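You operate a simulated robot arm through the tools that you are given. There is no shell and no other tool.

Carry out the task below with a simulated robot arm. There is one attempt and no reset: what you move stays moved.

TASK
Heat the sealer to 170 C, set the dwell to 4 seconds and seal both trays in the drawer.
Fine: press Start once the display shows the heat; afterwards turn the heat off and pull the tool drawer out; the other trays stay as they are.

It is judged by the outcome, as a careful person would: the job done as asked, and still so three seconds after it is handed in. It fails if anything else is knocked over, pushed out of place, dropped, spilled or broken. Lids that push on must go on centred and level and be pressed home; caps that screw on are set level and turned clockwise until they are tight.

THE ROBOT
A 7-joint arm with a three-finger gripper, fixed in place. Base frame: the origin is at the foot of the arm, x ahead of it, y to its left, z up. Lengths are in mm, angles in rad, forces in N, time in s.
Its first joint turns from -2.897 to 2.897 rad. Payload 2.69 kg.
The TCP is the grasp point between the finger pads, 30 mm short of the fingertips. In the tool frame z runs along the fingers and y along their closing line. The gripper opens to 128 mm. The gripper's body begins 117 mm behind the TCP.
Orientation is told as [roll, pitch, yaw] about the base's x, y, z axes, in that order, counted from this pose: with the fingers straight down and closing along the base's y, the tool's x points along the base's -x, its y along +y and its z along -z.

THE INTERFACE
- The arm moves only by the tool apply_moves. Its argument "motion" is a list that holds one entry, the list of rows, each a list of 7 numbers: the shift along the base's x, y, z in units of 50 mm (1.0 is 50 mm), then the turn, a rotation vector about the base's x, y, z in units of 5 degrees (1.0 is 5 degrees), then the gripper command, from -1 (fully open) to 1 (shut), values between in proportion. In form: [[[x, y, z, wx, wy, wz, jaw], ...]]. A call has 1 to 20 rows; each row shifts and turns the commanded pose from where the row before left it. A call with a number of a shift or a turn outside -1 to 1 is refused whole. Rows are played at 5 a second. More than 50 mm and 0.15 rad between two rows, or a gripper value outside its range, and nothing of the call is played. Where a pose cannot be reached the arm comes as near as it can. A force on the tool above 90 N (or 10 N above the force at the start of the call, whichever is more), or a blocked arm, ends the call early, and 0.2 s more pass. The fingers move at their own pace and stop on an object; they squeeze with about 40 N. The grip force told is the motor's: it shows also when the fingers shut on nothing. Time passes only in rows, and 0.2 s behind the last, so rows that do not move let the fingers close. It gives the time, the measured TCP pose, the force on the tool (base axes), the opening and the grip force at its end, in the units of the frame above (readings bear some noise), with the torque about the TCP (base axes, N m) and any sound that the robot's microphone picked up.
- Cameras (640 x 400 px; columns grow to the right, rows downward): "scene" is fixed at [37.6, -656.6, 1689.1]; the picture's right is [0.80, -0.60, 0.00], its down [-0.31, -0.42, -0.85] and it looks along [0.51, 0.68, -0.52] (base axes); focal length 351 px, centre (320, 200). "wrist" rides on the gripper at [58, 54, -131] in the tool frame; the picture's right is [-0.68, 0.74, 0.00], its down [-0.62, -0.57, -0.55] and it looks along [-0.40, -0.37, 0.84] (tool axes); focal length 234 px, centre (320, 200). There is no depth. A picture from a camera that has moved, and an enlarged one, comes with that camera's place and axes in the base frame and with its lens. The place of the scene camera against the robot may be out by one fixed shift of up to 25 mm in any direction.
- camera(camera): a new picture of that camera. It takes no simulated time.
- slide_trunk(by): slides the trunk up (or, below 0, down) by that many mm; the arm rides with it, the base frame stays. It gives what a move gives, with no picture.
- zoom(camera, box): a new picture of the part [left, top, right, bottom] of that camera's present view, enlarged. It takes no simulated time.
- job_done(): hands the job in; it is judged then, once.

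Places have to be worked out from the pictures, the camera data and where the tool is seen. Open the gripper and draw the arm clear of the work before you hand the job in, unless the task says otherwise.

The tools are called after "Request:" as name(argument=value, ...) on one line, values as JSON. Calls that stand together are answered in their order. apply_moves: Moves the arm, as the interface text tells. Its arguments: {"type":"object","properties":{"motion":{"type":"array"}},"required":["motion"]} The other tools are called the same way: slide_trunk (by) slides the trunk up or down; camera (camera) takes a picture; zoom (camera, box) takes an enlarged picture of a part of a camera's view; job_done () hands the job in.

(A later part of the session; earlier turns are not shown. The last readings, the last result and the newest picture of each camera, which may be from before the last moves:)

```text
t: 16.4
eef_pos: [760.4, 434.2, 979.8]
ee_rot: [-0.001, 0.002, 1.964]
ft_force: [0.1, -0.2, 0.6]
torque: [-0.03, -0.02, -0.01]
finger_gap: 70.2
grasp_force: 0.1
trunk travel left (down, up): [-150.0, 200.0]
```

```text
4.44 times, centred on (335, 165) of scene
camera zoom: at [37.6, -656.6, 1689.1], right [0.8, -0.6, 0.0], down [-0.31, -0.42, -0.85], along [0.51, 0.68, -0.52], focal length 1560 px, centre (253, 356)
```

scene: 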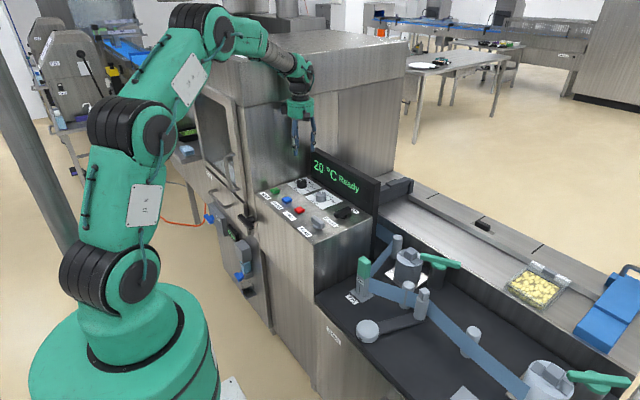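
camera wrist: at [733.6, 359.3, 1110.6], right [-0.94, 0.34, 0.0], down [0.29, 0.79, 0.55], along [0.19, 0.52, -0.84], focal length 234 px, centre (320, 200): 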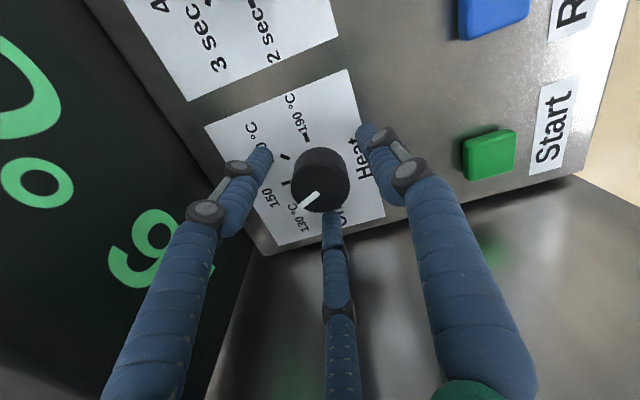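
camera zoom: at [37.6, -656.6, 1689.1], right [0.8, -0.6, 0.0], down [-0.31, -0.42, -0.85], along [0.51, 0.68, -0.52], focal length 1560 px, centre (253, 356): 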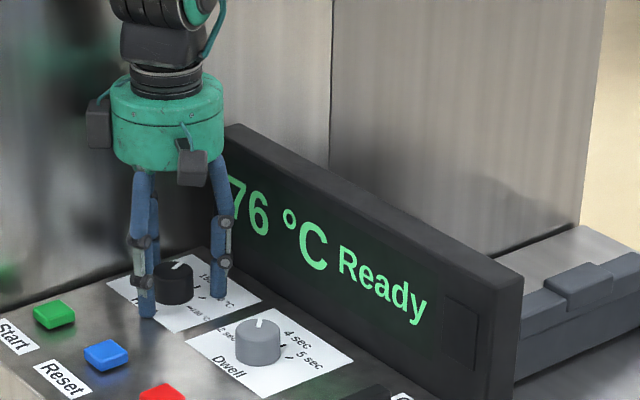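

The pointer stayed at ≈22° after release. I grip again and turn the remaining 67.5° clockwise to the 170 °C tick.

Request:
apply_moves(motion=[[[0, 0, 0, 0, 0, 0, 0.2], [0, 0, 0, 0, 0, 0, 0.4], [0, 0, 0, 0, 0, 0, 1], [0, 0, 0, 0, 0, 0, 1], [0, 0, 0, 0, 0, -1, 1], [0, 0, 0, 0, 0, -1, 1], [0, 0, 0, 0, 0, -1, 1], [0, 0, 0, 0, 0, -1, 1], [0, 0, 0, 0, 0, -1, 1], [0, 0, 0, 0, 0, -1, 1], [0, 0, 0, 0, 0, -1, 1], [0, 0, 0, 0, 0, -1, 1], [0, 0, 0, 0, 0, -1, 1], [0, 0, 0, 0, 0, -1, 1], [0, 0, 0, 0, 0, -1, 1], [0, 0, 0, 0, 0, -1, 1], [0, 0, 0, 0, 0, -1, 1], [0, 0, 0, 0, 0, -0.5, 1], [0, 0, 0, 0, 0, 0, 1]]])

Request:
zoom(camera="wrist", box=[220, 90, 420, 230])

Request:
zoom(camera="scene", box=[270, 120, 400, 210])

```text
t: 20.4
eef_pos: [759.2, 434.6, 980.7]
ee_rot: [-0.001, 0.0, 0.786]
ft_force: [-1.0, 8.1, 5.8]
torque: [0.32, 0.06, 0.01]
finger_gap: 39.5
grasp_force: 44.9
trunk travel left (down, up): [-150.0, 200.0]
```

```text
2.86 times, centred on (320, 160) of wrist
camera zoom: at [681.2, 431.0, 1110.8], right [-0.04, 1.0, 0.0], down [0.84, 0.03, 0.55], along [0.55, 0.02, -0.84], focal length 669 px, centre (320, 314)
```

zoom: 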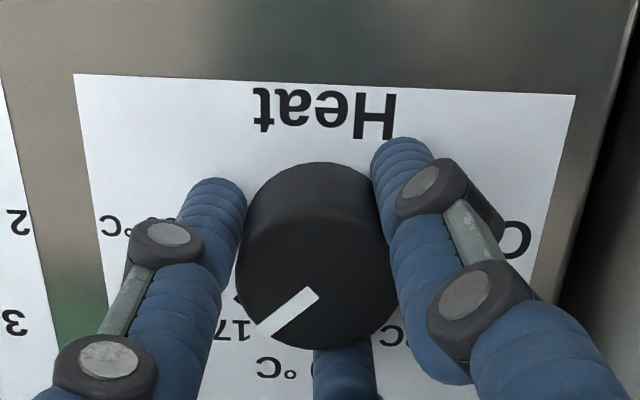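

```text
4.44 times, centred on (335, 165) of scene
camera zoom: at [37.6, -656.6, 1689.1], right [0.8, -0.6, 0.0], down [-0.31, -0.42, -0.85], along [0.51, 0.68, -0.52], focal length 1560 px, centre (253, 356)
```

zoom: 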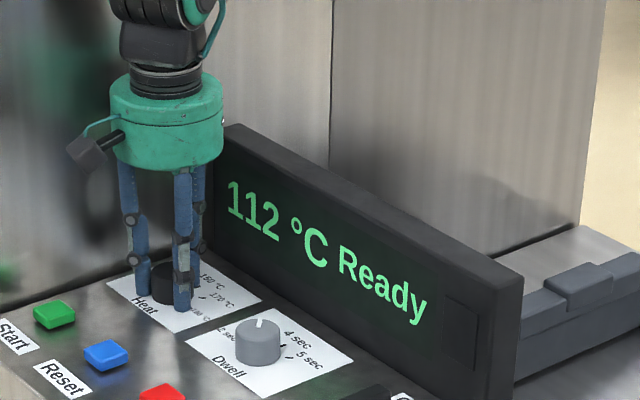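

The pointer measures ≈ -46°, i.e. on the 170 °C tick, and the display shows 112 °C and rising. I release, lift straight up and move over the dwell knob (about 140 mm towards -y).

Request:
apply_moves(motion=[[[0, 0, 0, 0, 0, 0, 0.2], [0, 0, 0, 0, 0, 0, -0.1], [0, 0, 0, 0, 0, 0, -0.1], [0, 0, 0.8, 0, 0, 0, -0.1], [0, 0, 0.8, 0, 0, 0, -0.1], [0, -0.7, 0, 0, 0, 0, -0.1], [0, -0.7, 0, 0, 0, 0, -0.1], [0, -0.7, 0, 0, 0, 0, -0.1], [0, -0.7, 0, 0, 0, 0, -0.1], [0, 0, 0, 0, 0, 0, -0.1]]])

Request:
camera(camera="wrist")

Request:
zoom(camera="wrist", box=[230, 60, 410, 200])

Request:
zoom(camera="scene", box=[270, 120, 400, 210])

```text
t: 22.6
eef_pos: [758.7, 295.0, 1058.2]
ee_rot: [0.001, -0.001, 0.785]
ft_force: [-1.2, -1.5, 0.0]
torque: [0.05, 0.01, 0.02]
finger_gap: 70.5
grasp_force: 0.1
trunk travel left (down, up): [-150.0, 200.0]
```

```text
taken
camera wrist: at [681.2, 290.8, 1189.9], right [-0.04, 1.0, 0.0], down [0.84, 0.04, 0.55], along [0.55, 0.02, -0.84], focal length 234 px, centre (320, 200)
```

wrist: 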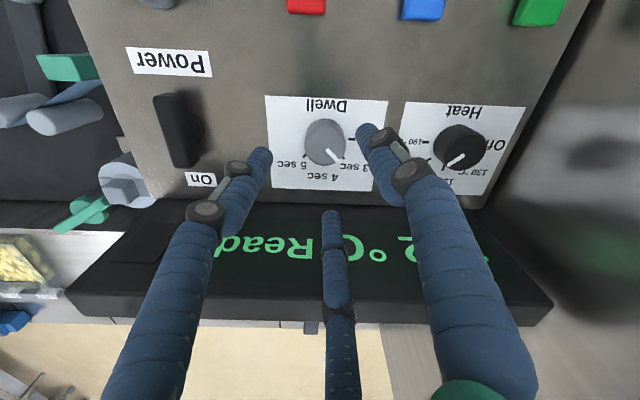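

```text
2.86 times, centred on (320, 130) of wrist
camera zoom: at [681.2, 290.8, 1189.9], right [-0.04, 1.0, 0.0], down [0.84, 0.04, 0.55], along [0.55, 0.02, -0.84], focal length 669 px, centre (320, 400)
```

zoom: 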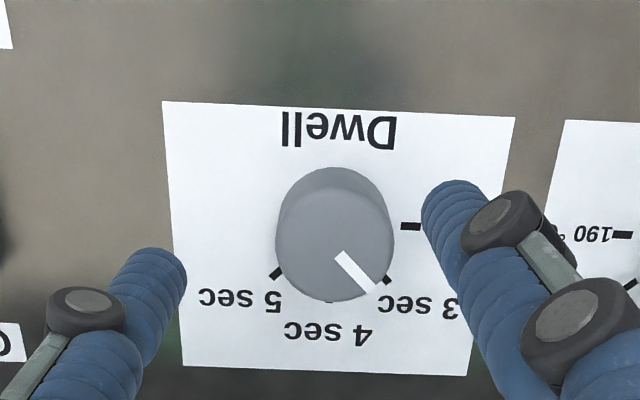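

```text
4.44 times, centred on (335, 165) of scene
camera zoom: at [37.6, -656.6, 1689.1], right [0.8, -0.6, 0.0], down [-0.31, -0.42, -0.85], along [0.51, 0.68, -0.52], focal length 1560 px, centre (253, 356)
```

zoom: 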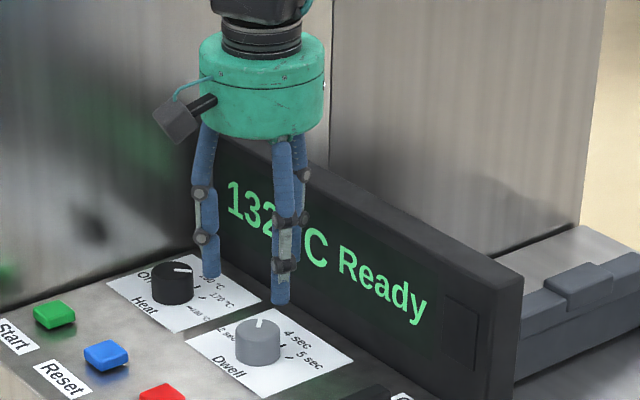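

I zoom to compare both knobs in one picture, since the heat knob's true centre (759.8, 434.6) is known from gripping it.

Request:
zoom(camera="wrist", box=[290, 80, 530, 230])

```text
2.67 times, centred on (410, 155) of wrist
camera zoom: at [681.2, 290.8, 1189.9], right [-0.04, 1.0, 0.0], down [0.84, 0.04, 0.55], along [0.55, 0.02, -0.84], focal length 624 px, centre (80, 320)
```

zoom: 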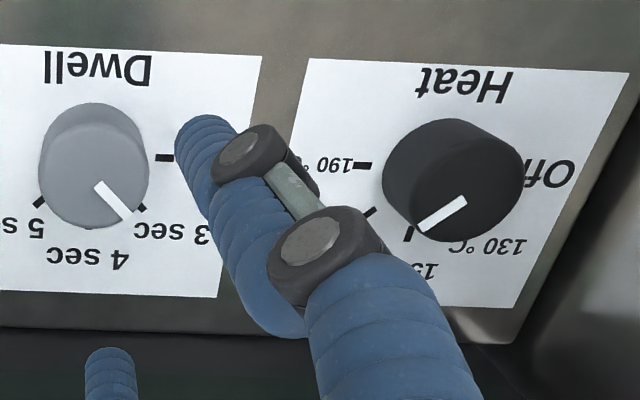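

Using knob-top z ≈ 970, the dwell knob centre comes out at ≈ (759.7, 298.5). I shift +4 mm in y and descend around it, then close.

Request:
apply_moves(motion=[[[0.005, 0.076, 0, 0, 0, 0, -0.1], [0, 0, -0.6, 0, 0, 0, -0.1], [0, 0, -0.6, 0, 0, 0, -0.1], [0, 0, -0.4, 0, 0, 0, -0.1], [0, 0, 0, 0, 0, 0, -0.1], [0, 0, 0, 0, 0, 0, 0.2], [0, 0, 0, 0, 0, 0, 0.4], [0, 0, 0, 0, 0, 0, 1], [0, 0, 0, 0, 0, 0, 1]]])

Request:
camera(camera="wrist")

Request:
zoom(camera="scene", box=[270, 120, 400, 210])

```text
t: 24.6
eef_pos: [760.7, 300.2, 980.1]
ee_rot: [0.0, 0.0, 0.785]
ft_force: [-15.0, 23.1, 14.9]
torque: [1.21, 0.93, -0.02]
finger_gap: 39.2
grasp_force: 44.8
trunk travel left (down, up): [-150.0, 200.0]
```

```text
taken
camera wrist: at [681.2, 295.7, 1110.8], right [-0.04, 1.0, 0.0], down [0.83, 0.04, 0.55], along [0.55, 0.02, -0.84], focal length 234 px, centre (320, 200)
```

wrist: 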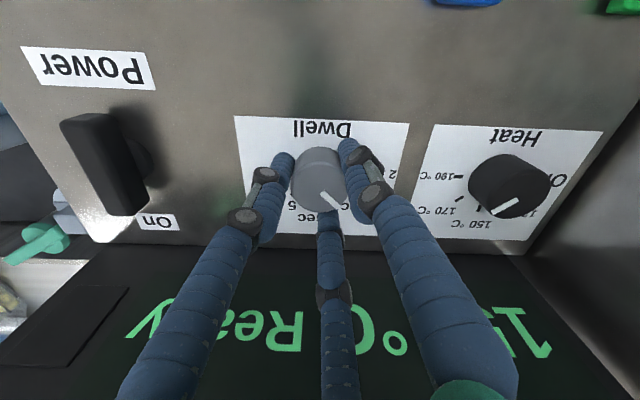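

```text
4.44 times, centred on (335, 165) of scene
camera zoom: at [37.6, -656.6, 1689.1], right [0.8, -0.6, 0.0], down [-0.31, -0.42, -0.85], along [0.51, 0.68, -0.52], focal length 1560 px, centre (253, 356)
```

zoom: 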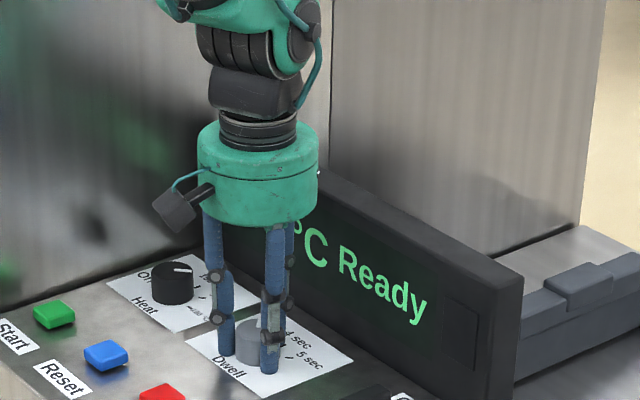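

Dwell knob is held with an off-centre load towards +y/-x; I correct by ~1.5 mm and turn 45° clockwise to 4 sec.

Request:
apply_moves(motion=[[[-0.02, 0.035, 0, 0, 0, 0, 1], [0, 0, 0, 0, 0, -1, 1], [0, 0, 0, 0, 0, -1, 1], [0, 0, 0, 0, 0, -1, 1], [0, 0, 0, 0, 0, -1, 1], [0, 0, 0, 0, 0, -1, 1], [0, 0, 0, 0, 0, -1, 1], [0, 0, 0, 0, 0, -1, 1], [0, 0, 0, 0, 0, -1, 1], [0, 0, 0, 0, 0, -1, 1], [0, 0, 0, 0, 0, 0, 1]]])

Request:
zoom(camera="wrist", box=[220, 90, 420, 230])

Request:
zoom(camera="scene", box=[270, 120, 400, 210])

```text
t: 27.0
eef_pos: [760.5, 299.6, 979.8]
ee_rot: [0.0, 0.001, -0.003]
ft_force: [19.2, -6.0, 2.3]
torque: [-0.32, -0.53, -0.01]
finger_gap: 39.2
grasp_force: 44.7
trunk travel left (down, up): [-150.0, 200.0]
```

```text
2.86 times, centred on (320, 160) of wrist
camera zoom: at [702.2, 353.0, 1110.9], right [0.68, 0.74, 0.0], down [0.62, -0.57, 0.55], along [0.4, -0.37, -0.84], focal length 669 px, centre (320, 314)
```

zoom: 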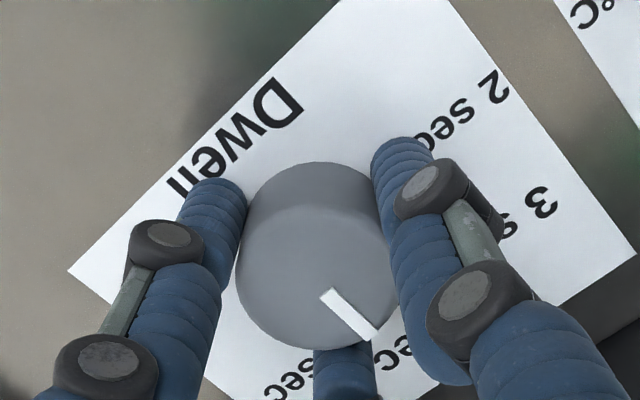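

```text
4.44 times, centred on (335, 165) of scene
camera zoom: at [37.6, -656.6, 1689.1], right [0.8, -0.6, 0.0], down [-0.31, -0.42, -0.85], along [0.51, 0.68, -0.52], focal length 1560 px, centre (253, 356)
```

zoom: 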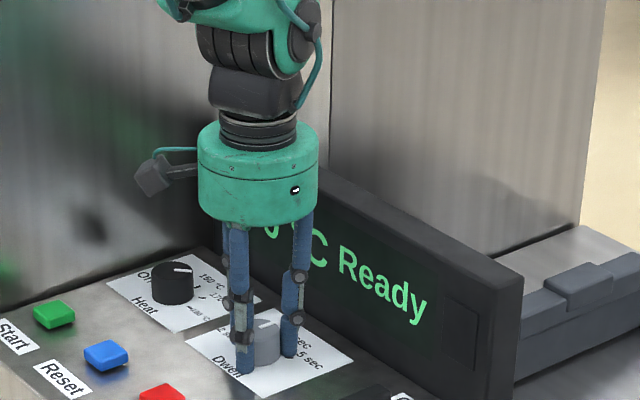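

Pointer now measures ≈ 0° — on the 4 sec tick. I release, lift, and retreat toward the Start button while turning the yaw back to 90°.

Request:
apply_moves(motion=[[[0, 0, 0, 0, 0, 0, 0.2], [0, 0, 0, 0, 0, 0, -0.1], [0, 0, 0, 0, 0, 0, -0.1], [0, 0, 0.8, 0, 0, 0, -0.1], [0, 0, 0.8, 0, 0, 0, -0.1], [-0.3, 0, 0.1, 0, 0, 1, 0.5], [-0.3, 0, 0.1, 0, 0, 1, 0.5], [-0.3, 0, 0.1, 0, 0, 1, 1], [-0.3, 0, 0.1, 0, 0, 1, 1], [-0.3, 0, 0.1, 0, 0, 1, 1], [-0.3, 0, 0.1, 0, 0, 1, 1], [-0.3, 0, 0, 0, 0, 1, 1], [-0.3, 0, 0, 0, 0, 1, 1], [0, 0.2, 0, 0, 0, 1, 1], [0, 0.2, 0, 0, 0, 1, 1], [0, 0.2, 0, 0, 0, 1, 1], [0, 0.2, 0, 0, 0, 1, 1]]])

Request:
camera(camera="wrist")

Request:
zoom(camera="scene", box=[260, 120, 400, 230])

```text
t: 30.6
eef_pos: [639.2, 341.0, 1090.4]
ee_rot: [-0.002, 0.0, 1.048]
ft_force: [-0.3, 0.2, 1.1]
torque: [-0.03, 0.04, -0.04]
finger_gap: 2.3
grasp_force: 31.7
trunk travel left (down, up): [-150.0, 200.0]
```

```text
taken
camera wrist: at [563.4, 316.5, 1220.6], right [-0.3, 0.95, 0.0], down [0.8, 0.25, 0.55], along [0.52, 0.17, -0.84], focal length 234 px, centre (320, 200)
```

wrist: 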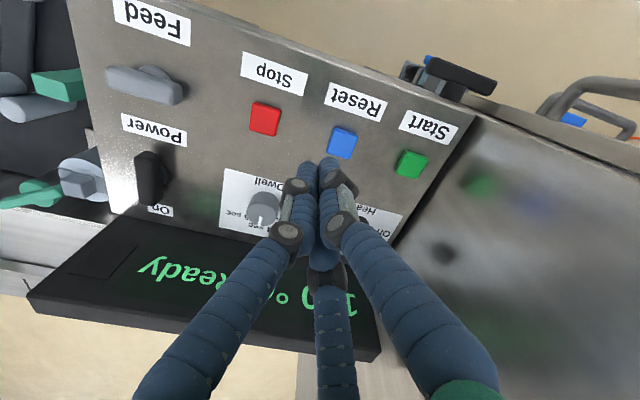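

```text
3.64 times, centred on (330, 175) of scene
camera zoom: at [37.6, -656.6, 1689.1], right [0.8, -0.6, 0.0], down [-0.31, -0.42, -0.85], along [0.51, 0.68, -0.52], focal length 1276 px, centre (284, 291)
```

zoom: 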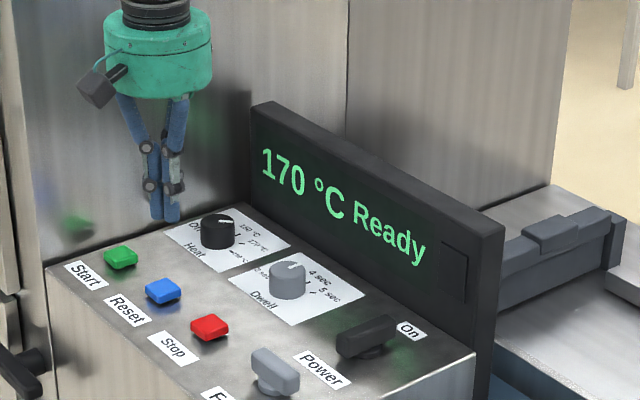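

The display shows 170 °C Ready; both dials look right. Before pressing Start I check the film deck, guard and drawer surroundings more closely for anything not in order.

Request:
zoom(camera="wrist", box=[390, 40, 640, 180])

Request:
zoom(camera="scene", box=[340, 220, 480, 330])

Request:
zoom(camera="scene", box=[460, 310, 640, 400])

Request:
zoom(camera="scene", box=[190, 80, 260, 220])

Request:
zoom(camera="scene", box=[285, 170, 345, 210])

```text
2.56 times, centred on (515, 110) of wrist
camera zoom: at [563.4, 316.5, 1220.6], right [-0.3, 0.95, 0.0], down [0.8, 0.25, 0.55], along [0.52, 0.17, -0.84], focal length 600 px, centre (-179, 430)
```

zoom: 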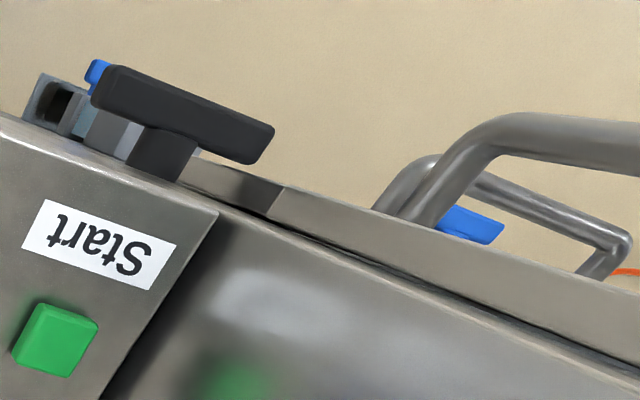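

```text
3.64 times, centred on (410, 275) of scene
camera zoom: at [37.6, -656.6, 1689.1], right [0.8, -0.6, 0.0], down [-0.31, -0.42, -0.85], along [0.51, 0.68, -0.52], focal length 1276 px, centre (-7, -73)
```

zoom: 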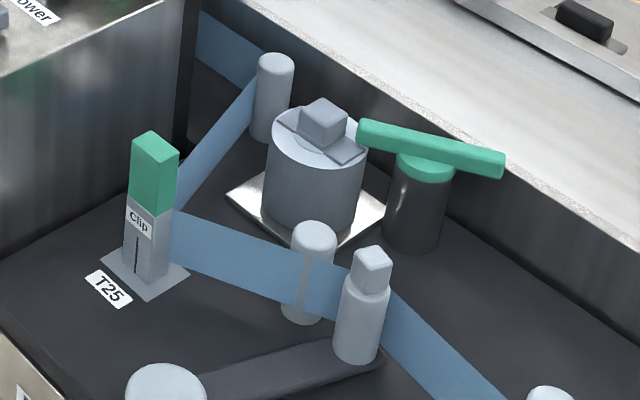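

```text
3.56 times, centred on (550, 355) of scene
camera zoom: at [37.6, -656.6, 1689.1], right [0.8, -0.6, 0.0], down [-0.31, -0.42, -0.85], along [0.51, 0.68, -0.52], focal length 1248 px, centre (-498, -351)
```

zoom: 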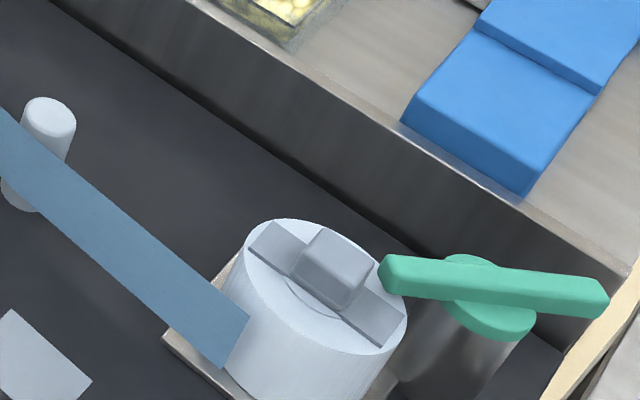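

```text
2.86 times, centred on (225, 150) of scene
camera zoom: at [37.6, -656.6, 1689.1], right [0.8, -0.6, 0.0], down [-0.31, -0.42, -0.85], along [0.51, 0.68, -0.52], focal length 1003 px, centre (591, 343)
```

zoom: 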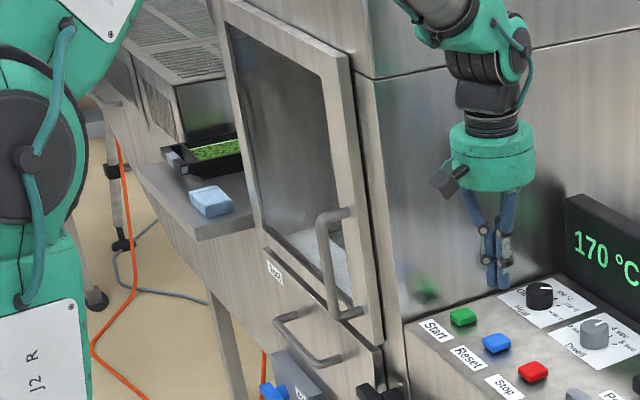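

```text
10.00 times, centred on (315, 190) of scene
camera zoom: at [37.6, -656.6, 1689.1], right [0.8, -0.6, 0.0], down [-0.31, -0.42, -0.85], along [0.51, 0.68, -0.52], focal length 3510 px, centre (370, 300)
```

zoom: 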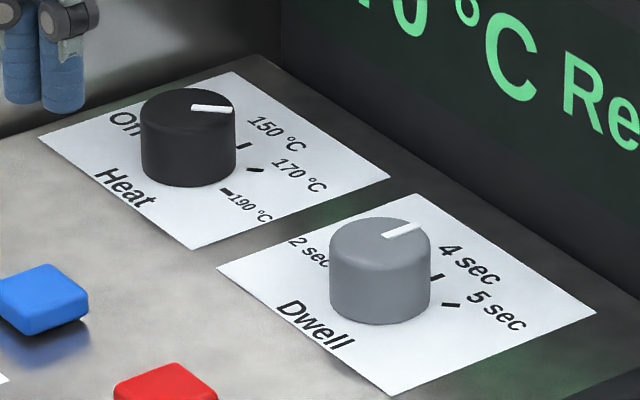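

Display reads 170 °C Ready, dials at 170 °C and 4 s, film laced, guard shut. I go over the Start button (≈(641.5, 457.5), top z≈955) with jaws shut, yaw 90°, leaning the hand 20° away from the housing wall.

Request:
apply_moves(motion=[[[0.01, 0.2, 0, 0, 0, 1, 1], [0.01, 0.2, 0, 0, 0, 1, 1], [0.01, 0.2, 0, 0, 0, 1, 1], [0.01, 0.2, 0, 0, 0, 1, 1], [0.01, 0.2, 0, 0, 0, 1, 1], [0.0, 0.2, 0, 0, 0, 1, 1], [0, 0.25, 0, 1, 0, 0, 1], [0, 0.25, 0, 1, 0, 0, 1], [0, 0.25, 0, 1, 0, 0, 1], [0, 0.25, 0, 1, 0, 0, 1], [0, 0, -0.5, 0, 0, 0, 1], [0, 0, 0, 0, 0, 0, 1]]])

Request:
camera(camera="wrist")

Request:
zoom(camera="scene", box=[250, 130, 370, 210])

```text
t: 33.2
eef_pos: [641.9, 451.5, 1066.4]
ee_rot: [0.0, -0.35, 1.57]
ft_force: [0.0, 0.8, -0.7]
torque: [-0.01, 0.03, 0.03]
finger_gap: 2.0
grasp_force: 31.2
trunk travel left (down, up): [-150.0, 200.0]
```

```text
taken
camera wrist: at [589.0, 351.1, 1168.7], right [-0.74, 0.64, 0.23], down [0.57, 0.39, 0.73], along [0.37, 0.67, -0.65], focal length 234 px, centre (320, 200)
```

wrist: 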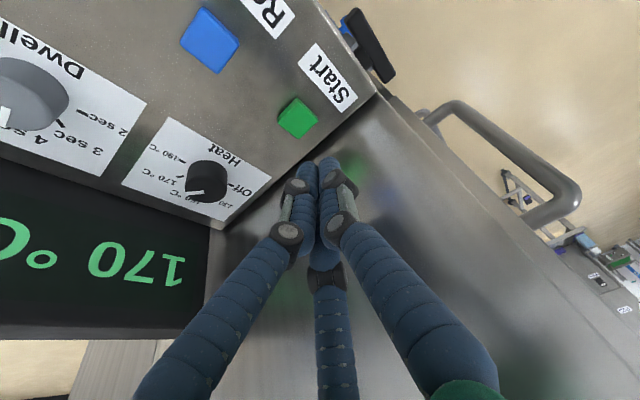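

```text
5.00 times, centred on (310, 170) of scene
camera zoom: at [37.6, -656.6, 1689.1], right [0.8, -0.6, 0.0], down [-0.31, -0.42, -0.85], along [0.51, 0.68, -0.52], focal length 1755 px, centre (370, 350)
```

zoom: 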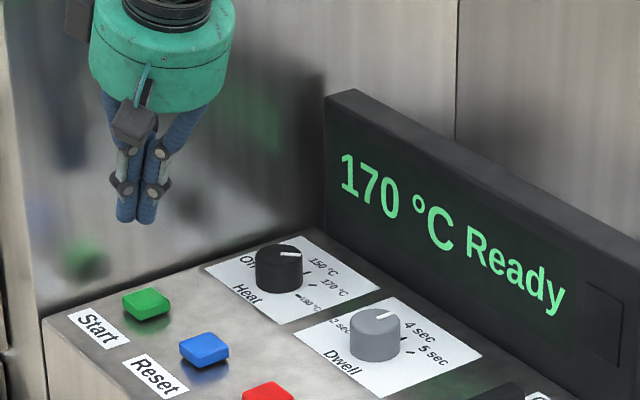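

Start measures ≈ (643.5, 457.5). I centre the x and come down to ~10 mm above the button.

Request:
apply_moves(motion=[[[0.04, 0, -0.6, 0, 0, 0, 1], [0, 0, -0.6, 0, 0, 0, 1], [0, 0, -0.16, 0, 0, 0, 1], [0, 0, 0, 0, 0, 0, 1]]])

Request:
camera(camera="wrist")

Request:
zoom(camera="scene", box=[250, 150, 330, 210])

```text
t: 34.2
eef_pos: [644.6, 451.9, 996.0]
ee_rot: [0.001, -0.349, 1.57]
ft_force: [0.8, 0.2, 0.6]
torque: [0.01, -0.02, -0.02]
finger_gap: 2.2
grasp_force: 31.5
trunk travel left (down, up): [-150.0, 200.0]
```

```text
taken
camera wrist: at [592.6, 351.2, 1099.9], right [-0.74, 0.64, 0.23], down [0.57, 0.39, 0.73], along [0.37, 0.67, -0.65], focal length 234 px, centre (320, 200)
```

wrist: 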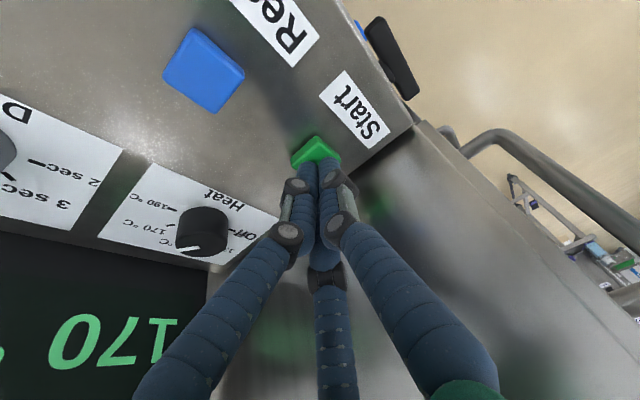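

```text
6.67 times, centred on (290, 180) of scene
camera zoom: at [37.6, -656.6, 1689.1], right [0.8, -0.6, 0.0], down [-0.31, -0.42, -0.85], along [0.51, 0.68, -0.52], focal length 2340 px, centre (520, 333)
```

zoom: 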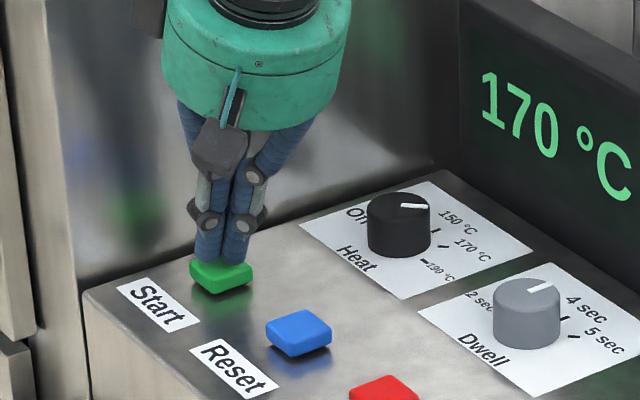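

The fingertips are just above the Start button. I press down in small steps.

Request:
apply_moves(motion=[[[0, -0.04, -0.06, 0, 0, 0, 1], [0, 0, -0.06, 0, 0, 0, 1], [0, 0, -0.06, 0, 0, 0, 1], [0, 0, -0.04, 0, 0, 0, 1]]])

Request:
zoom(camera="scene", box=[250, 130, 390, 210])

```text
t: 35.2
eef_pos: [644.0, 448.4, 986.6]
ee_rot: [-0.003, -0.35, 1.572]
ft_force: [0.0, 0.7, 8.1]
torque: [0.0, -0.1, 0.02]
finger_gap: 2.1
grasp_force: 31.5
trunk travel left (down, up): [-150.0, 200.0]
heard: click
```

```text
4.57 times, centred on (320, 170) of scene
camera zoom: at [37.6, -656.6, 1689.1], right [0.8, -0.6, 0.0], down [-0.31, -0.42, -0.85], along [0.51, 0.68, -0.52], focal length 1605 px, centre (320, 337)
```

zoom: 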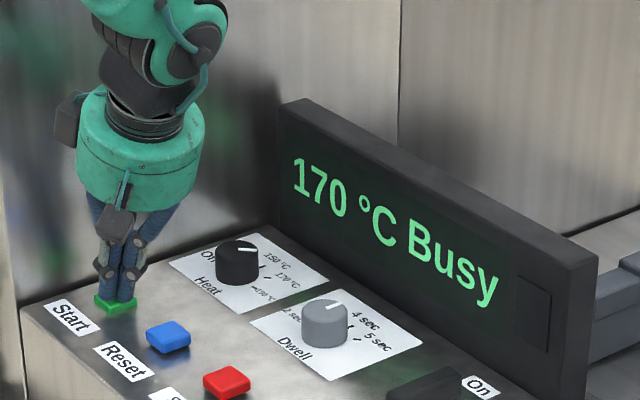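

Click heard, and the display says "170 °C Busy": the cycle has started. I lift off and wait while watching the display.

Request:
apply_moves(motion=[[[0, 0, 0.3, 0, 0, 0, 1], [0, 0, 0.6, 0, 0, 0, 1], [0, 0, 0.6, 0, 0, 0, 1], [0, 0, 0, 0, 0, 0, 1], [0, 0, 0, 0, 0, 0, 1], [0, 0, 0, 0, 0, 0, 1], [0, 0, 0, 0, 0, 0, 1], [0, 0, 0, 0, 0, 0, 1], [0, 0, 0, 0, 0, 0, 1], [0, 0, 0, 0, 0, 0, 1], [0, 0, 0, 0, 0, 0, 1], [0, 0, 0, 0, 0, 0, 1]]])

Request:
zoom(camera="scene", box=[250, 130, 390, 210])

Request:
camera(camera="wrist")

```text
t: 37.8
eef_pos: [643.8, 447.6, 1059.4]
ee_rot: [0.001, -0.349, 1.571]
ft_force: [0.3, -0.9, 0.7]
torque: [0.0, -0.02, -0.03]
finger_gap: 1.9
grasp_force: 31.6
trunk travel left (down, up): [-150.0, 200.0]
```

```text
4.57 times, centred on (320, 170) of scene
camera zoom: at [37.6, -656.6, 1689.1], right [0.8, -0.6, 0.0], down [-0.31, -0.42, -0.85], along [0.51, 0.68, -0.52], focal length 1605 px, centre (320, 337)
```

zoom: 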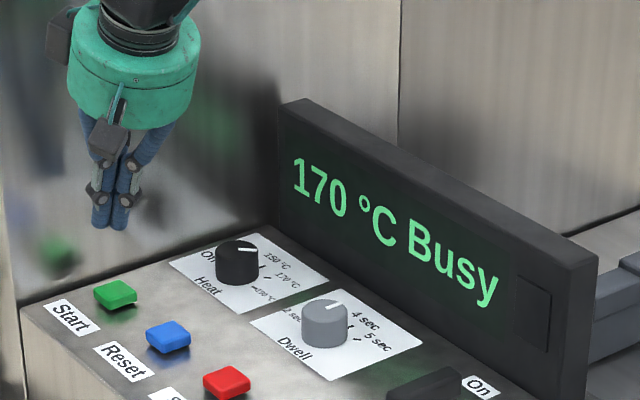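

```text
taken
camera wrist: at [590.2, 347.9, 1161.8], right [-0.74, 0.64, 0.23], down [0.57, 0.39, 0.73], along [0.37, 0.67, -0.65], focal length 234 px, centre (320, 200)
```

wrist: 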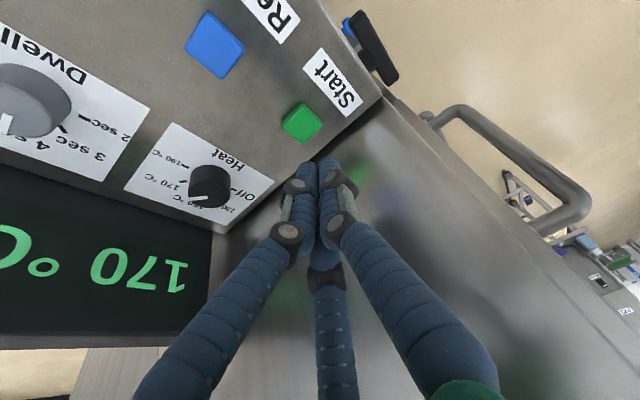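

Still "Busy" after 2.6 s. While waiting I straighten the tool and move above the heat knob (without touching it), opening the jaws to 70 mm at yaw 45°.

Request:
apply_moves(motion=[[[0, -0.068, 0, -1, 0, 0, 1], [0, -0.068, 0, -1, 0, 0, 1], [0, -0.068, 0, -1, 0, 0, 1], [0, -0.068, 0, -1, 0, 0, 1], [0.259, 0, 0, 0, 0, -1, 0.5], [0.259, 0, 0, 0, 0, -1, -0.1], [0.259, 0, 0, 0, 0, -1, -0.1], [0.259, 0, 0, 0, 0, -1, -0.1], [0.259, 0, 0, 0, 0, -1, -0.1], [0.259, 0, 0, 0, 0, -1, -0.1], [0.259, 0, 0, 0, 0, -1, -0.1], [0.259, 0, 0, 0, 0, -1, -0.1], [0.259, 0, 0, 0, 0, -1, -0.1], [0, 0, 0, 0, 0, 0, -0.1], [0, 0, 0, 0, 0, 0, -0.1], [0, 0, 0, 0, 0, 0, -0.1]]])

Request:
zoom(camera="scene", box=[250, 130, 390, 210])

Request:
camera(camera="wrist")

```text
t: 41.2
eef_pos: [758.3, 433.8, 1061.6]
ee_rot: [0.0, -0.002, 0.786]
ft_force: [-0.2, 1.2, -0.1]
torque: [-0.01, -0.02, -0.03]
finger_gap: 70.4
grasp_force: 0.1
trunk travel left (down, up): [-150.0, 200.0]
```

```text
4.57 times, centred on (320, 170) of scene
camera zoom: at [37.6, -656.6, 1689.1], right [0.8, -0.6, 0.0], down [-0.31, -0.42, -0.85], along [0.51, 0.68, -0.52], focal length 1605 px, centre (320, 337)
```

zoom: 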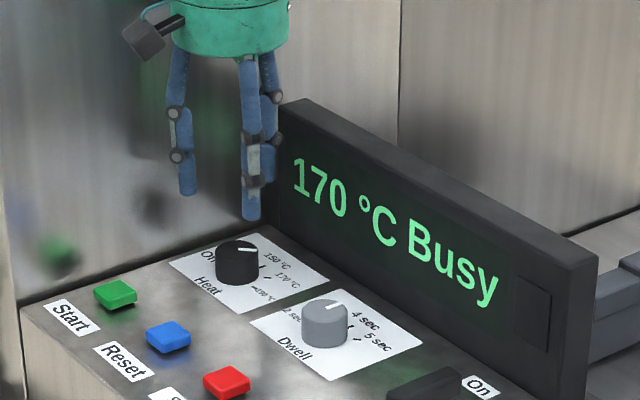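

```text
taken
camera wrist: at [681.3, 429.6, 1191.4], right [-0.04, 1.0, 0.0], down [0.84, 0.04, 0.55], along [0.55, 0.02, -0.84], focal length 234 px, centre (320, 200)
```

wrist: 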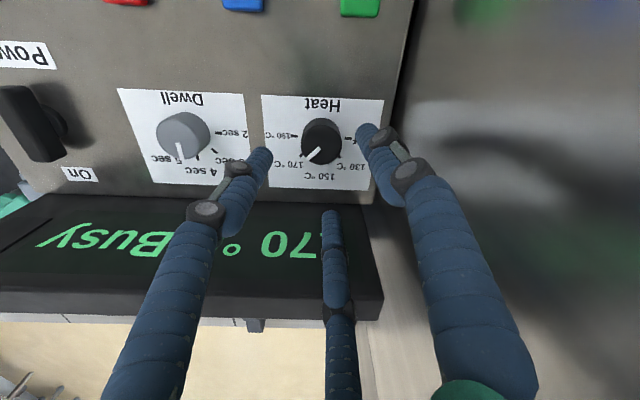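

Still Busy at 6 s after Start. I hold still for more seconds.

Request:
apply_moves(motion=[[[0, 0, 0, 0, 0, 0, -0.1], [0, 0, 0, 0, 0, 0, -0.1], [0, 0, 0, 0, 0, 0, -0.1], [0, 0, 0, 0, 0, 0, -0.1], [0, 0, 0, 0, 0, 0, -0.1], [0, 0, 0, 0, 0, 0, -0.1], [0, 0, 0, 0, 0, 0, -0.1], [0, 0, 0, 0, 0, 0, -0.1], [0, 0, 0, 0, 0, 0, -0.1], [0, 0, 0, 0, 0, 0, -0.1]]])

Request:
zoom(camera="scene", box=[250, 130, 390, 210])

```text
t: 43.4
eef_pos: [759.7, 433.4, 1060.0]
ee_rot: [0.002, 0.002, 0.785]
ft_force: [0.6, -0.5, 0.0]
torque: [0.01, -0.01, 0.04]
finger_gap: 70.4
grasp_force: 0.0
trunk travel left (down, up): [-150.0, 200.0]
```

```text
4.57 times, centred on (320, 170) of scene
camera zoom: at [37.6, -656.6, 1689.1], right [0.8, -0.6, 0.0], down [-0.31, -0.42, -0.85], along [0.51, 0.68, -0.52], focal length 1605 px, centre (320, 337)
```

zoom: 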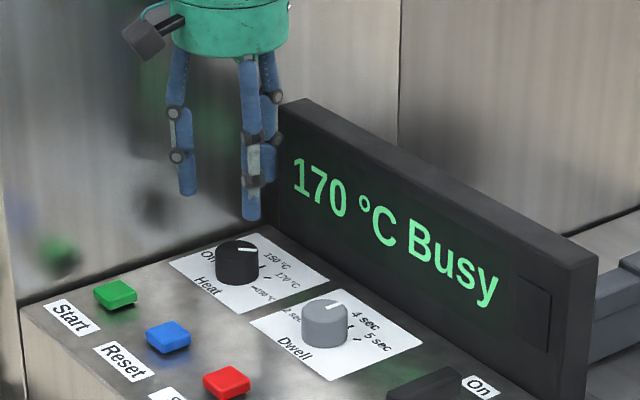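

Still Busy; I wait another 4 s.

Request:
apply_moves(motion=[[[0, 0, 0, 0, 0, 0, -0.1], [0, 0, 0, 0, 0, 0, -0.1], [0, 0, 0, 0, 0, 0, -0.1], [0, 0, 0, 0, 0, 0, -0.1], [0, 0, 0, 0, 0, 0, -0.1], [0, 0, 0, 0, 0, 0, -0.1], [0, 0, 0, 0, 0, 0, -0.1], [0, 0, 0, 0, 0, 0, -0.1], [0, 0, 0, 0, 0, 0, -0.1], [0, 0, 0, 0, 0, 0, -0.1], [0, 0, 0, 0, 0, 0, -0.1], [0, 0, 0, 0, 0, 0, -0.1], [0, 0, 0, 0, 0, 0, -0.1], [0, 0, 0, 0, 0, 0, -0.1], [0, 0, 0, 0, 0, 0, -0.1], [0, 0, 0, 0, 0, 0, -0.1], [0, 0, 0, 0, 0, 0, -0.1], [0, 0, 0, 0, 0, 0, -0.1]]])

Request:
zoom(camera="scene", box=[250, 130, 390, 210])

```text
t: 47.2
eef_pos: [759.3, 434.0, 1060.5]
ee_rot: [0.0, -0.001, 0.785]
ft_force: [0.9, 0.6, 0.5]
torque: [0.04, 0.01, -0.01]
finger_gap: 70.5
grasp_force: 0.1
trunk travel left (down, up): [-150.0, 200.0]
```

```text
4.57 times, centred on (320, 170) of scene
camera zoom: at [37.6, -656.6, 1689.1], right [0.8, -0.6, 0.0], down [-0.31, -0.42, -0.85], along [0.51, 0.68, -0.52], focal length 1605 px, centre (320, 337)
```

zoom: 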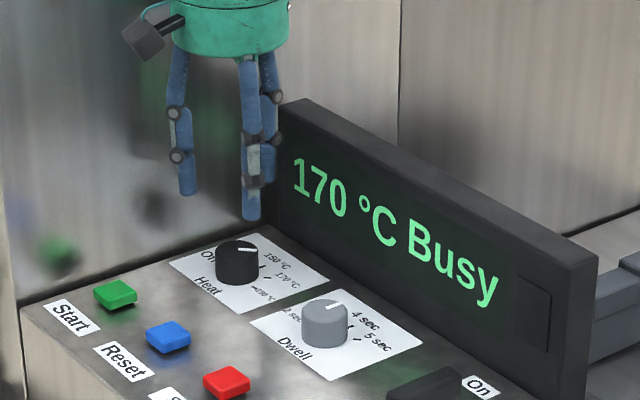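

Still Busy after 12 s; vacuum/gas steps may take longer. I wait on.

Request:
apply_moves(motion=[[[0, 0, 0, 0, 0, 0, -0.1], [0, 0, 0, 0, 0, 0, -0.1], [0, 0, 0, 0, 0, 0, -0.1], [0, 0, 0, 0, 0, 0, -0.1], [0, 0, 0, 0, 0, 0, -0.1], [0, 0, 0, 0, 0, 0, -0.1], [0, 0, 0, 0, 0, 0, -0.1], [0, 0, 0, 0, 0, 0, -0.1], [0, 0, 0, 0, 0, 0, -0.1], [0, 0, 0, 0, 0, 0, -0.1], [0, 0, 0, 0, 0, 0, -0.1], [0, 0, 0, 0, 0, 0, -0.1], [0, 0, 0, 0, 0, 0, -0.1], [0, 0, 0, 0, 0, 0, -0.1], [0, 0, 0, 0, 0, 0, -0.1], [0, 0, 0, 0, 0, 0, -0.1], [0, 0, 0, 0, 0, 0, -0.1], [0, 0, 0, 0, 0, 0, -0.1], [0, 0, 0, 0, 0, 0, -0.1], [0, 0, 0, 0, 0, 0, -0.1]]])

Request:
zoom(camera="scene", box=[250, 130, 390, 210])

Request:
camera(camera="scene")

```text
t: 51.4
eef_pos: [760.6, 434.2, 1060.3]
ee_rot: [-0.001, -0.001, 0.787]
ft_force: [0.0, -1.1, 0.1]
torque: [0.0, -0.03, 0.03]
finger_gap: 70.4
grasp_force: 0.0
trunk travel left (down, up): [-150.0, 200.0]
```

```text
4.57 times, centred on (320, 170) of scene
camera zoom: at [37.6, -656.6, 1689.1], right [0.8, -0.6, 0.0], down [-0.31, -0.42, -0.85], along [0.51, 0.68, -0.52], focal length 1605 px, centre (320, 337)
```

zoom: 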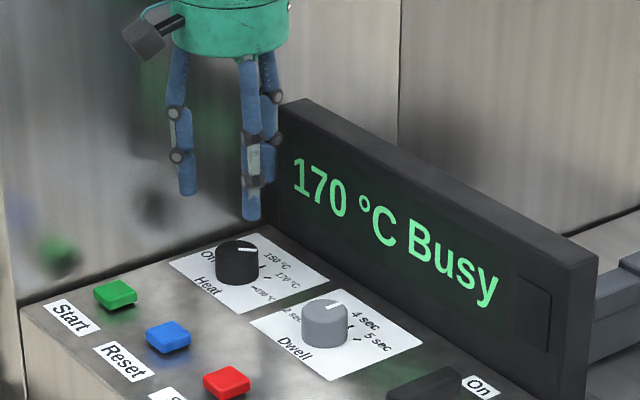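

```text
taken
```

scene: 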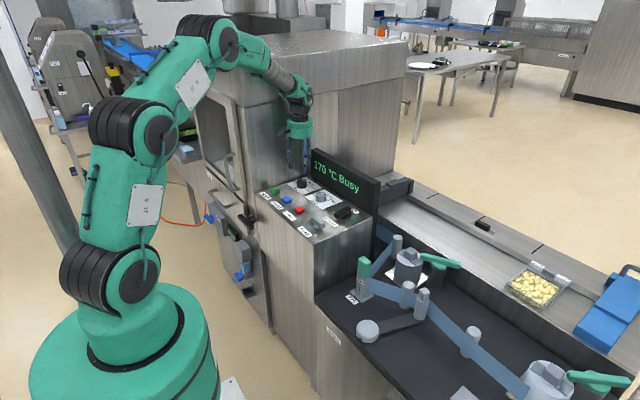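

16 s and still Busy. I wait more, listening for sounds.

Request:
apply_moves(motion=[[[0, 0, 0, 0, 0, 0, -0.1], [0, 0, 0, 0, 0, 0, -0.1], [0, 0, 0, 0, 0, 0, -0.1], [0, 0, 0, 0, 0, 0, -0.1], [0, 0, 0, 0, 0, 0, -0.1], [0, 0, 0, 0, 0, 0, -0.1], [0, 0, 0, 0, 0, 0, -0.1], [0, 0, 0, 0, 0, 0, -0.1], [0, 0, 0, 0, 0, 0, -0.1], [0, 0, 0, 0, 0, 0, -0.1], [0, 0, 0, 0, 0, 0, -0.1], [0, 0, 0, 0, 0, 0, -0.1], [0, 0, 0, 0, 0, 0, -0.1], [0, 0, 0, 0, 0, 0, -0.1], [0, 0, 0, 0, 0, 0, -0.1], [0, 0, 0, 0, 0, 0, -0.1], [0, 0, 0, 0, 0, 0, -0.1], [0, 0, 0, 0, 0, 0, -0.1], [0, 0, 0, 0, 0, 0, -0.1], [0, 0, 0, 0, 0, 0, -0.1]]])

Request:
zoom(camera="scene", box=[250, 130, 390, 210])

```text
t: 55.6
eef_pos: [760.4, 434.2, 1061.1]
ee_rot: [0.0, 0.001, 0.785]
ft_force: [-0.8, 0.0, -0.6]
torque: [-0.01, 0.0, -0.02]
finger_gap: 70.3
grasp_force: 0.0
trunk travel left (down, up): [-150.0, 200.0]
```

```text
4.57 times, centred on (320, 170) of scene
camera zoom: at [37.6, -656.6, 1689.1], right [0.8, -0.6, 0.0], down [-0.31, -0.42, -0.85], along [0.51, 0.68, -0.52], focal length 1605 px, centre (320, 337)
```

zoom: 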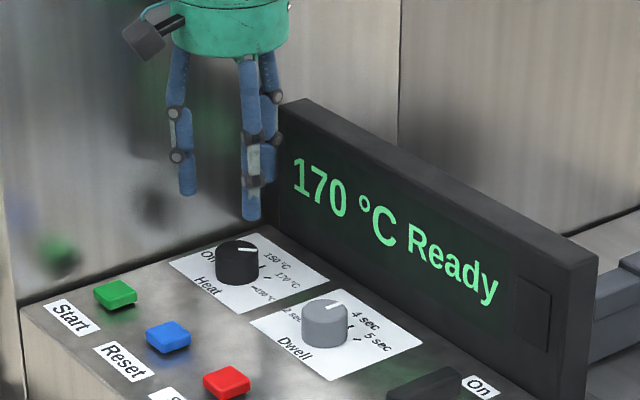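

The display is back to "170 °C Ready": the cycle is finished. I descend onto the heat knob and turn it counter-clockwise, first stroke of 67.5°.

Request:
apply_moves(motion=[[[0, 0, -0.6, 0, 0, 0, -0.1], [0, 0, -0.6, 0, 0, 0, -0.1], [0, 0, -0.42, 0, 0, 0, -0.1], [0, 0, 0, 0, 0, 0, 0.2], [0, 0, 0, 0, 0, 0, 0.4], [0, 0, 0, 0, 0, 0, 1], [0, 0, 0, 0, 0, 0, 1]]])

Request:
zoom(camera="wrist", box=[220, 90, 420, 230])

```text
t: 57.2
eef_pos: [759.3, 435.6, 979.9]
ee_rot: [-0.001, 0.001, 0.786]
ft_force: [-1.6, 1.2, 9.6]
torque: [-0.01, 0.05, 0.0]
finger_gap: 39.3
grasp_force: 45.2
trunk travel left (down, up): [-150.0, 200.0]
```

```text
2.86 times, centred on (320, 160) of wrist
camera zoom: at [681.2, 430.9, 1110.8], right [-0.04, 1.0, 0.0], down [0.83, 0.04, 0.55], along [0.55, 0.02, -0.84], focal length 669 px, centre (320, 314)
```

zoom: 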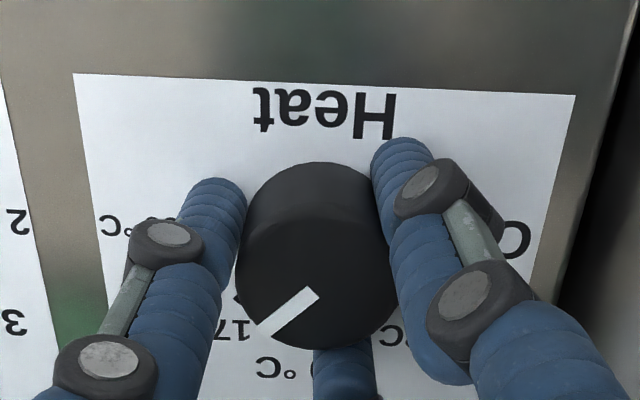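

Knob gripped centrally. I turn +67.5°, release, turn the hand back to yaw 45°.

Request:
apply_moves(motion=[[[0, 0, 0, 0, 0, 1, 1], [0, 0, 0, 0, 0, 1, 1], [0, 0, 0, 0, 0, 1, 1], [0, 0, 0, 0, 0, 1, 1], [0, 0, 0, 0, 0, 1, 1], [0, 0, 0, 0, 0, 1, 1], [0, 0, 0, 0, 0, 1, 1], [0, 0, 0, 0, 0, 1, 1], [0, 0, 0, 0, 0, 1, 1], [0, 0, 0, 0, 0, 1, 1], [0, 0, 0, 0, 0, 1, 1], [0, 0, 0, 0, 0, 1, 1], [0, 0, 0, 0, 0, 1, 1], [0, 0, 0, 0, 0, 0.5, 1], [0, 0, 0, 0, 0, 0, 1], [0, 0, 0, 0, 0, 0, 0.2], [0, 0, 0, 0, 0, 0, -0.1], [0, 0, 0, 0, 0, 0, -0.1]]])

Request:
zoom(camera="wrist", box=[250, 110, 390, 230])

Request:
zoom(camera="scene", box=[250, 130, 390, 210])

```text
t: 61.0
eef_pos: [760.8, 436.4, 981.0]
ee_rot: [0.0, 0.001, 1.963]
ft_force: [0.1, -0.1, 0.3]
torque: [0.01, 0.02, 0.01]
finger_gap: 70.5
grasp_force: 0.1
trunk travel left (down, up): [-150.0, 200.0]
```

```text
3.33 times, centred on (320, 170) of wrist
camera zoom: at [734.3, 360.0, 1111.3], right [-0.94, 0.34, 0.0], down [0.29, 0.79, 0.55], along [0.19, 0.52, -0.84], focal length 781 px, centre (320, 300)
```

zoom: 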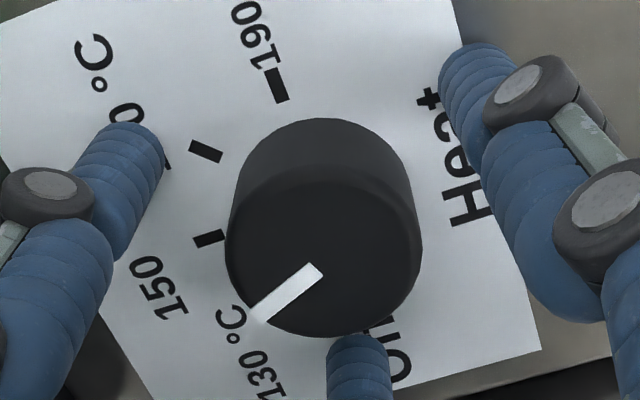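

```text
4.57 times, centred on (320, 170) of scene
camera zoom: at [37.6, -656.6, 1689.1], right [0.8, -0.6, 0.0], down [-0.31, -0.42, -0.85], along [0.51, 0.68, -0.52], focal length 1605 px, centre (320, 337)
```

zoom: 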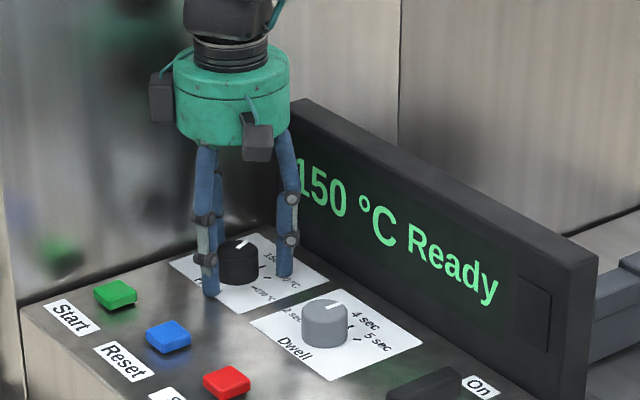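

First stroke done (pointer ≈21°, 150 °C falling). I turn the open hand back to yaw 45° and regrip.

Request:
apply_moves(motion=[[[0, 0, 0, 0, 0, -1, -0.1], [0, 0, 0, 0, 0, -1, -0.1], [0, 0, 0, 0, 0, -1, -0.1], [0, 0, 0, 0, 0, -1, -0.1], [0, 0, 0, 0, 0, -1, -0.1], [0, 0, 0, 0, 0, -1, -0.1], [0, 0, 0, 0, 0, -1, -0.1], [0, 0, 0, 0, 0, -1, -0.1], [0, 0, 0, 0, 0, -1, -0.1], [0, 0, 0, 0, 0, -1, -0.1], [0, 0, 0, 0, 0, -1, -0.1], [0, 0, 0, 0, 0, -1, -0.1], [0, 0, 0, 0, 0, -1, -0.1], [0, 0, 0, 0, 0, -0.7, -0.1], [0, 0, 0, 0, 0, 0, 0.2], [0, 0, 0, 0, 0, 0, 0.4], [0, 0, 0, 0, 0, 0, 1], [0, 0, 0, 0, 0, 0, 1]]])

Request:
apply_moves(motion=[[[0, 0, 0, 0, 0, 1, 1], [0, 0, 0, 0, 0, 1, 1], [0, 0, 0, 0, 0, 1, 1], [0, 0, 0, 0, 0, 1, 1], [0, 0, 0, 0, 0, 1, 1], [0, 0, 0, 0, 0, 1, 1], [0, 0, 0, 0, 0, 1, 1], [0, 0, 0, 0, 0, 1, 1], [0, 0, 0, 0, 0, 1, 1], [0, 0, 0, 0, 0, 1, 1], [0, 0, 0, 0, 0, 1, 1], [0, 0, 0, 0, 0, 1, 1], [0, 0, 0, 0, 0, 1, 1], [0, 0, 0, 0, 0, 0.7, 1], [0, 0, 0, 0, 0, 0, 1], [0, 0, 0, 0, 0, 0, 0.2], [0, 0, 0, 0, 0, 0, -0.1], [0, 0, 0, 0, 0, 0, -0.1]]])

Request:
zoom(camera="wrist", box=[250, 110, 390, 230])

Request:
zoom(camera="scene", box=[250, 130, 390, 210])

```text
t: 64.8
eef_pos: [759.7, 435.1, 980.3]
ee_rot: [-0.001, 0.0, 0.768]
ft_force: [-4.5, -6.4, 3.7]
torque: [-0.42, 0.25, 0.01]
finger_gap: 39.3
grasp_force: 45.3
trunk travel left (down, up): [-150.0, 200.0]
```

```text
t: 68.6
eef_pos: [761.7, 435.8, 979.9]
ee_rot: [0.002, 0.001, 1.964]
ft_force: [0.3, 0.1, -0.2]
torque: [0.0, 0.01, 0.02]
finger_gap: 70.3
grasp_force: 0.1
trunk travel left (down, up): [-150.0, 200.0]
```

```text
3.33 times, centred on (320, 170) of wrist
camera zoom: at [733.9, 360.0, 1110.8], right [-0.94, 0.34, 0.0], down [0.29, 0.79, 0.55], along [0.19, 0.52, -0.84], focal length 781 px, centre (320, 300)
```

zoom: 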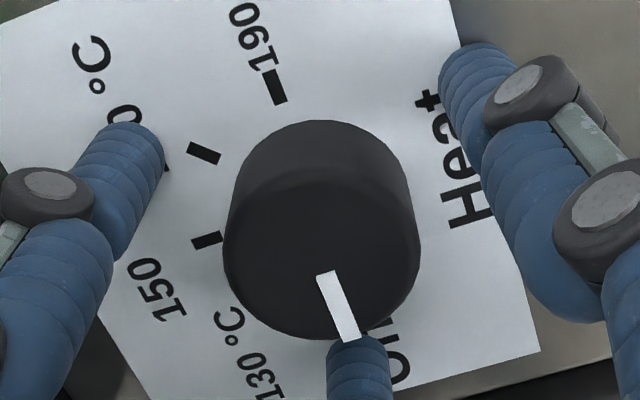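

```text
4.57 times, centred on (320, 170) of scene
camera zoom: at [37.6, -656.6, 1689.1], right [0.8, -0.6, 0.0], down [-0.31, -0.42, -0.85], along [0.51, 0.68, -0.52], focal length 1605 px, centre (320, 337)
```

zoom: 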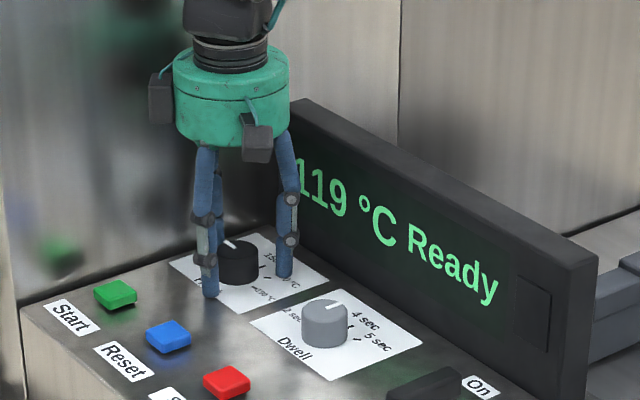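

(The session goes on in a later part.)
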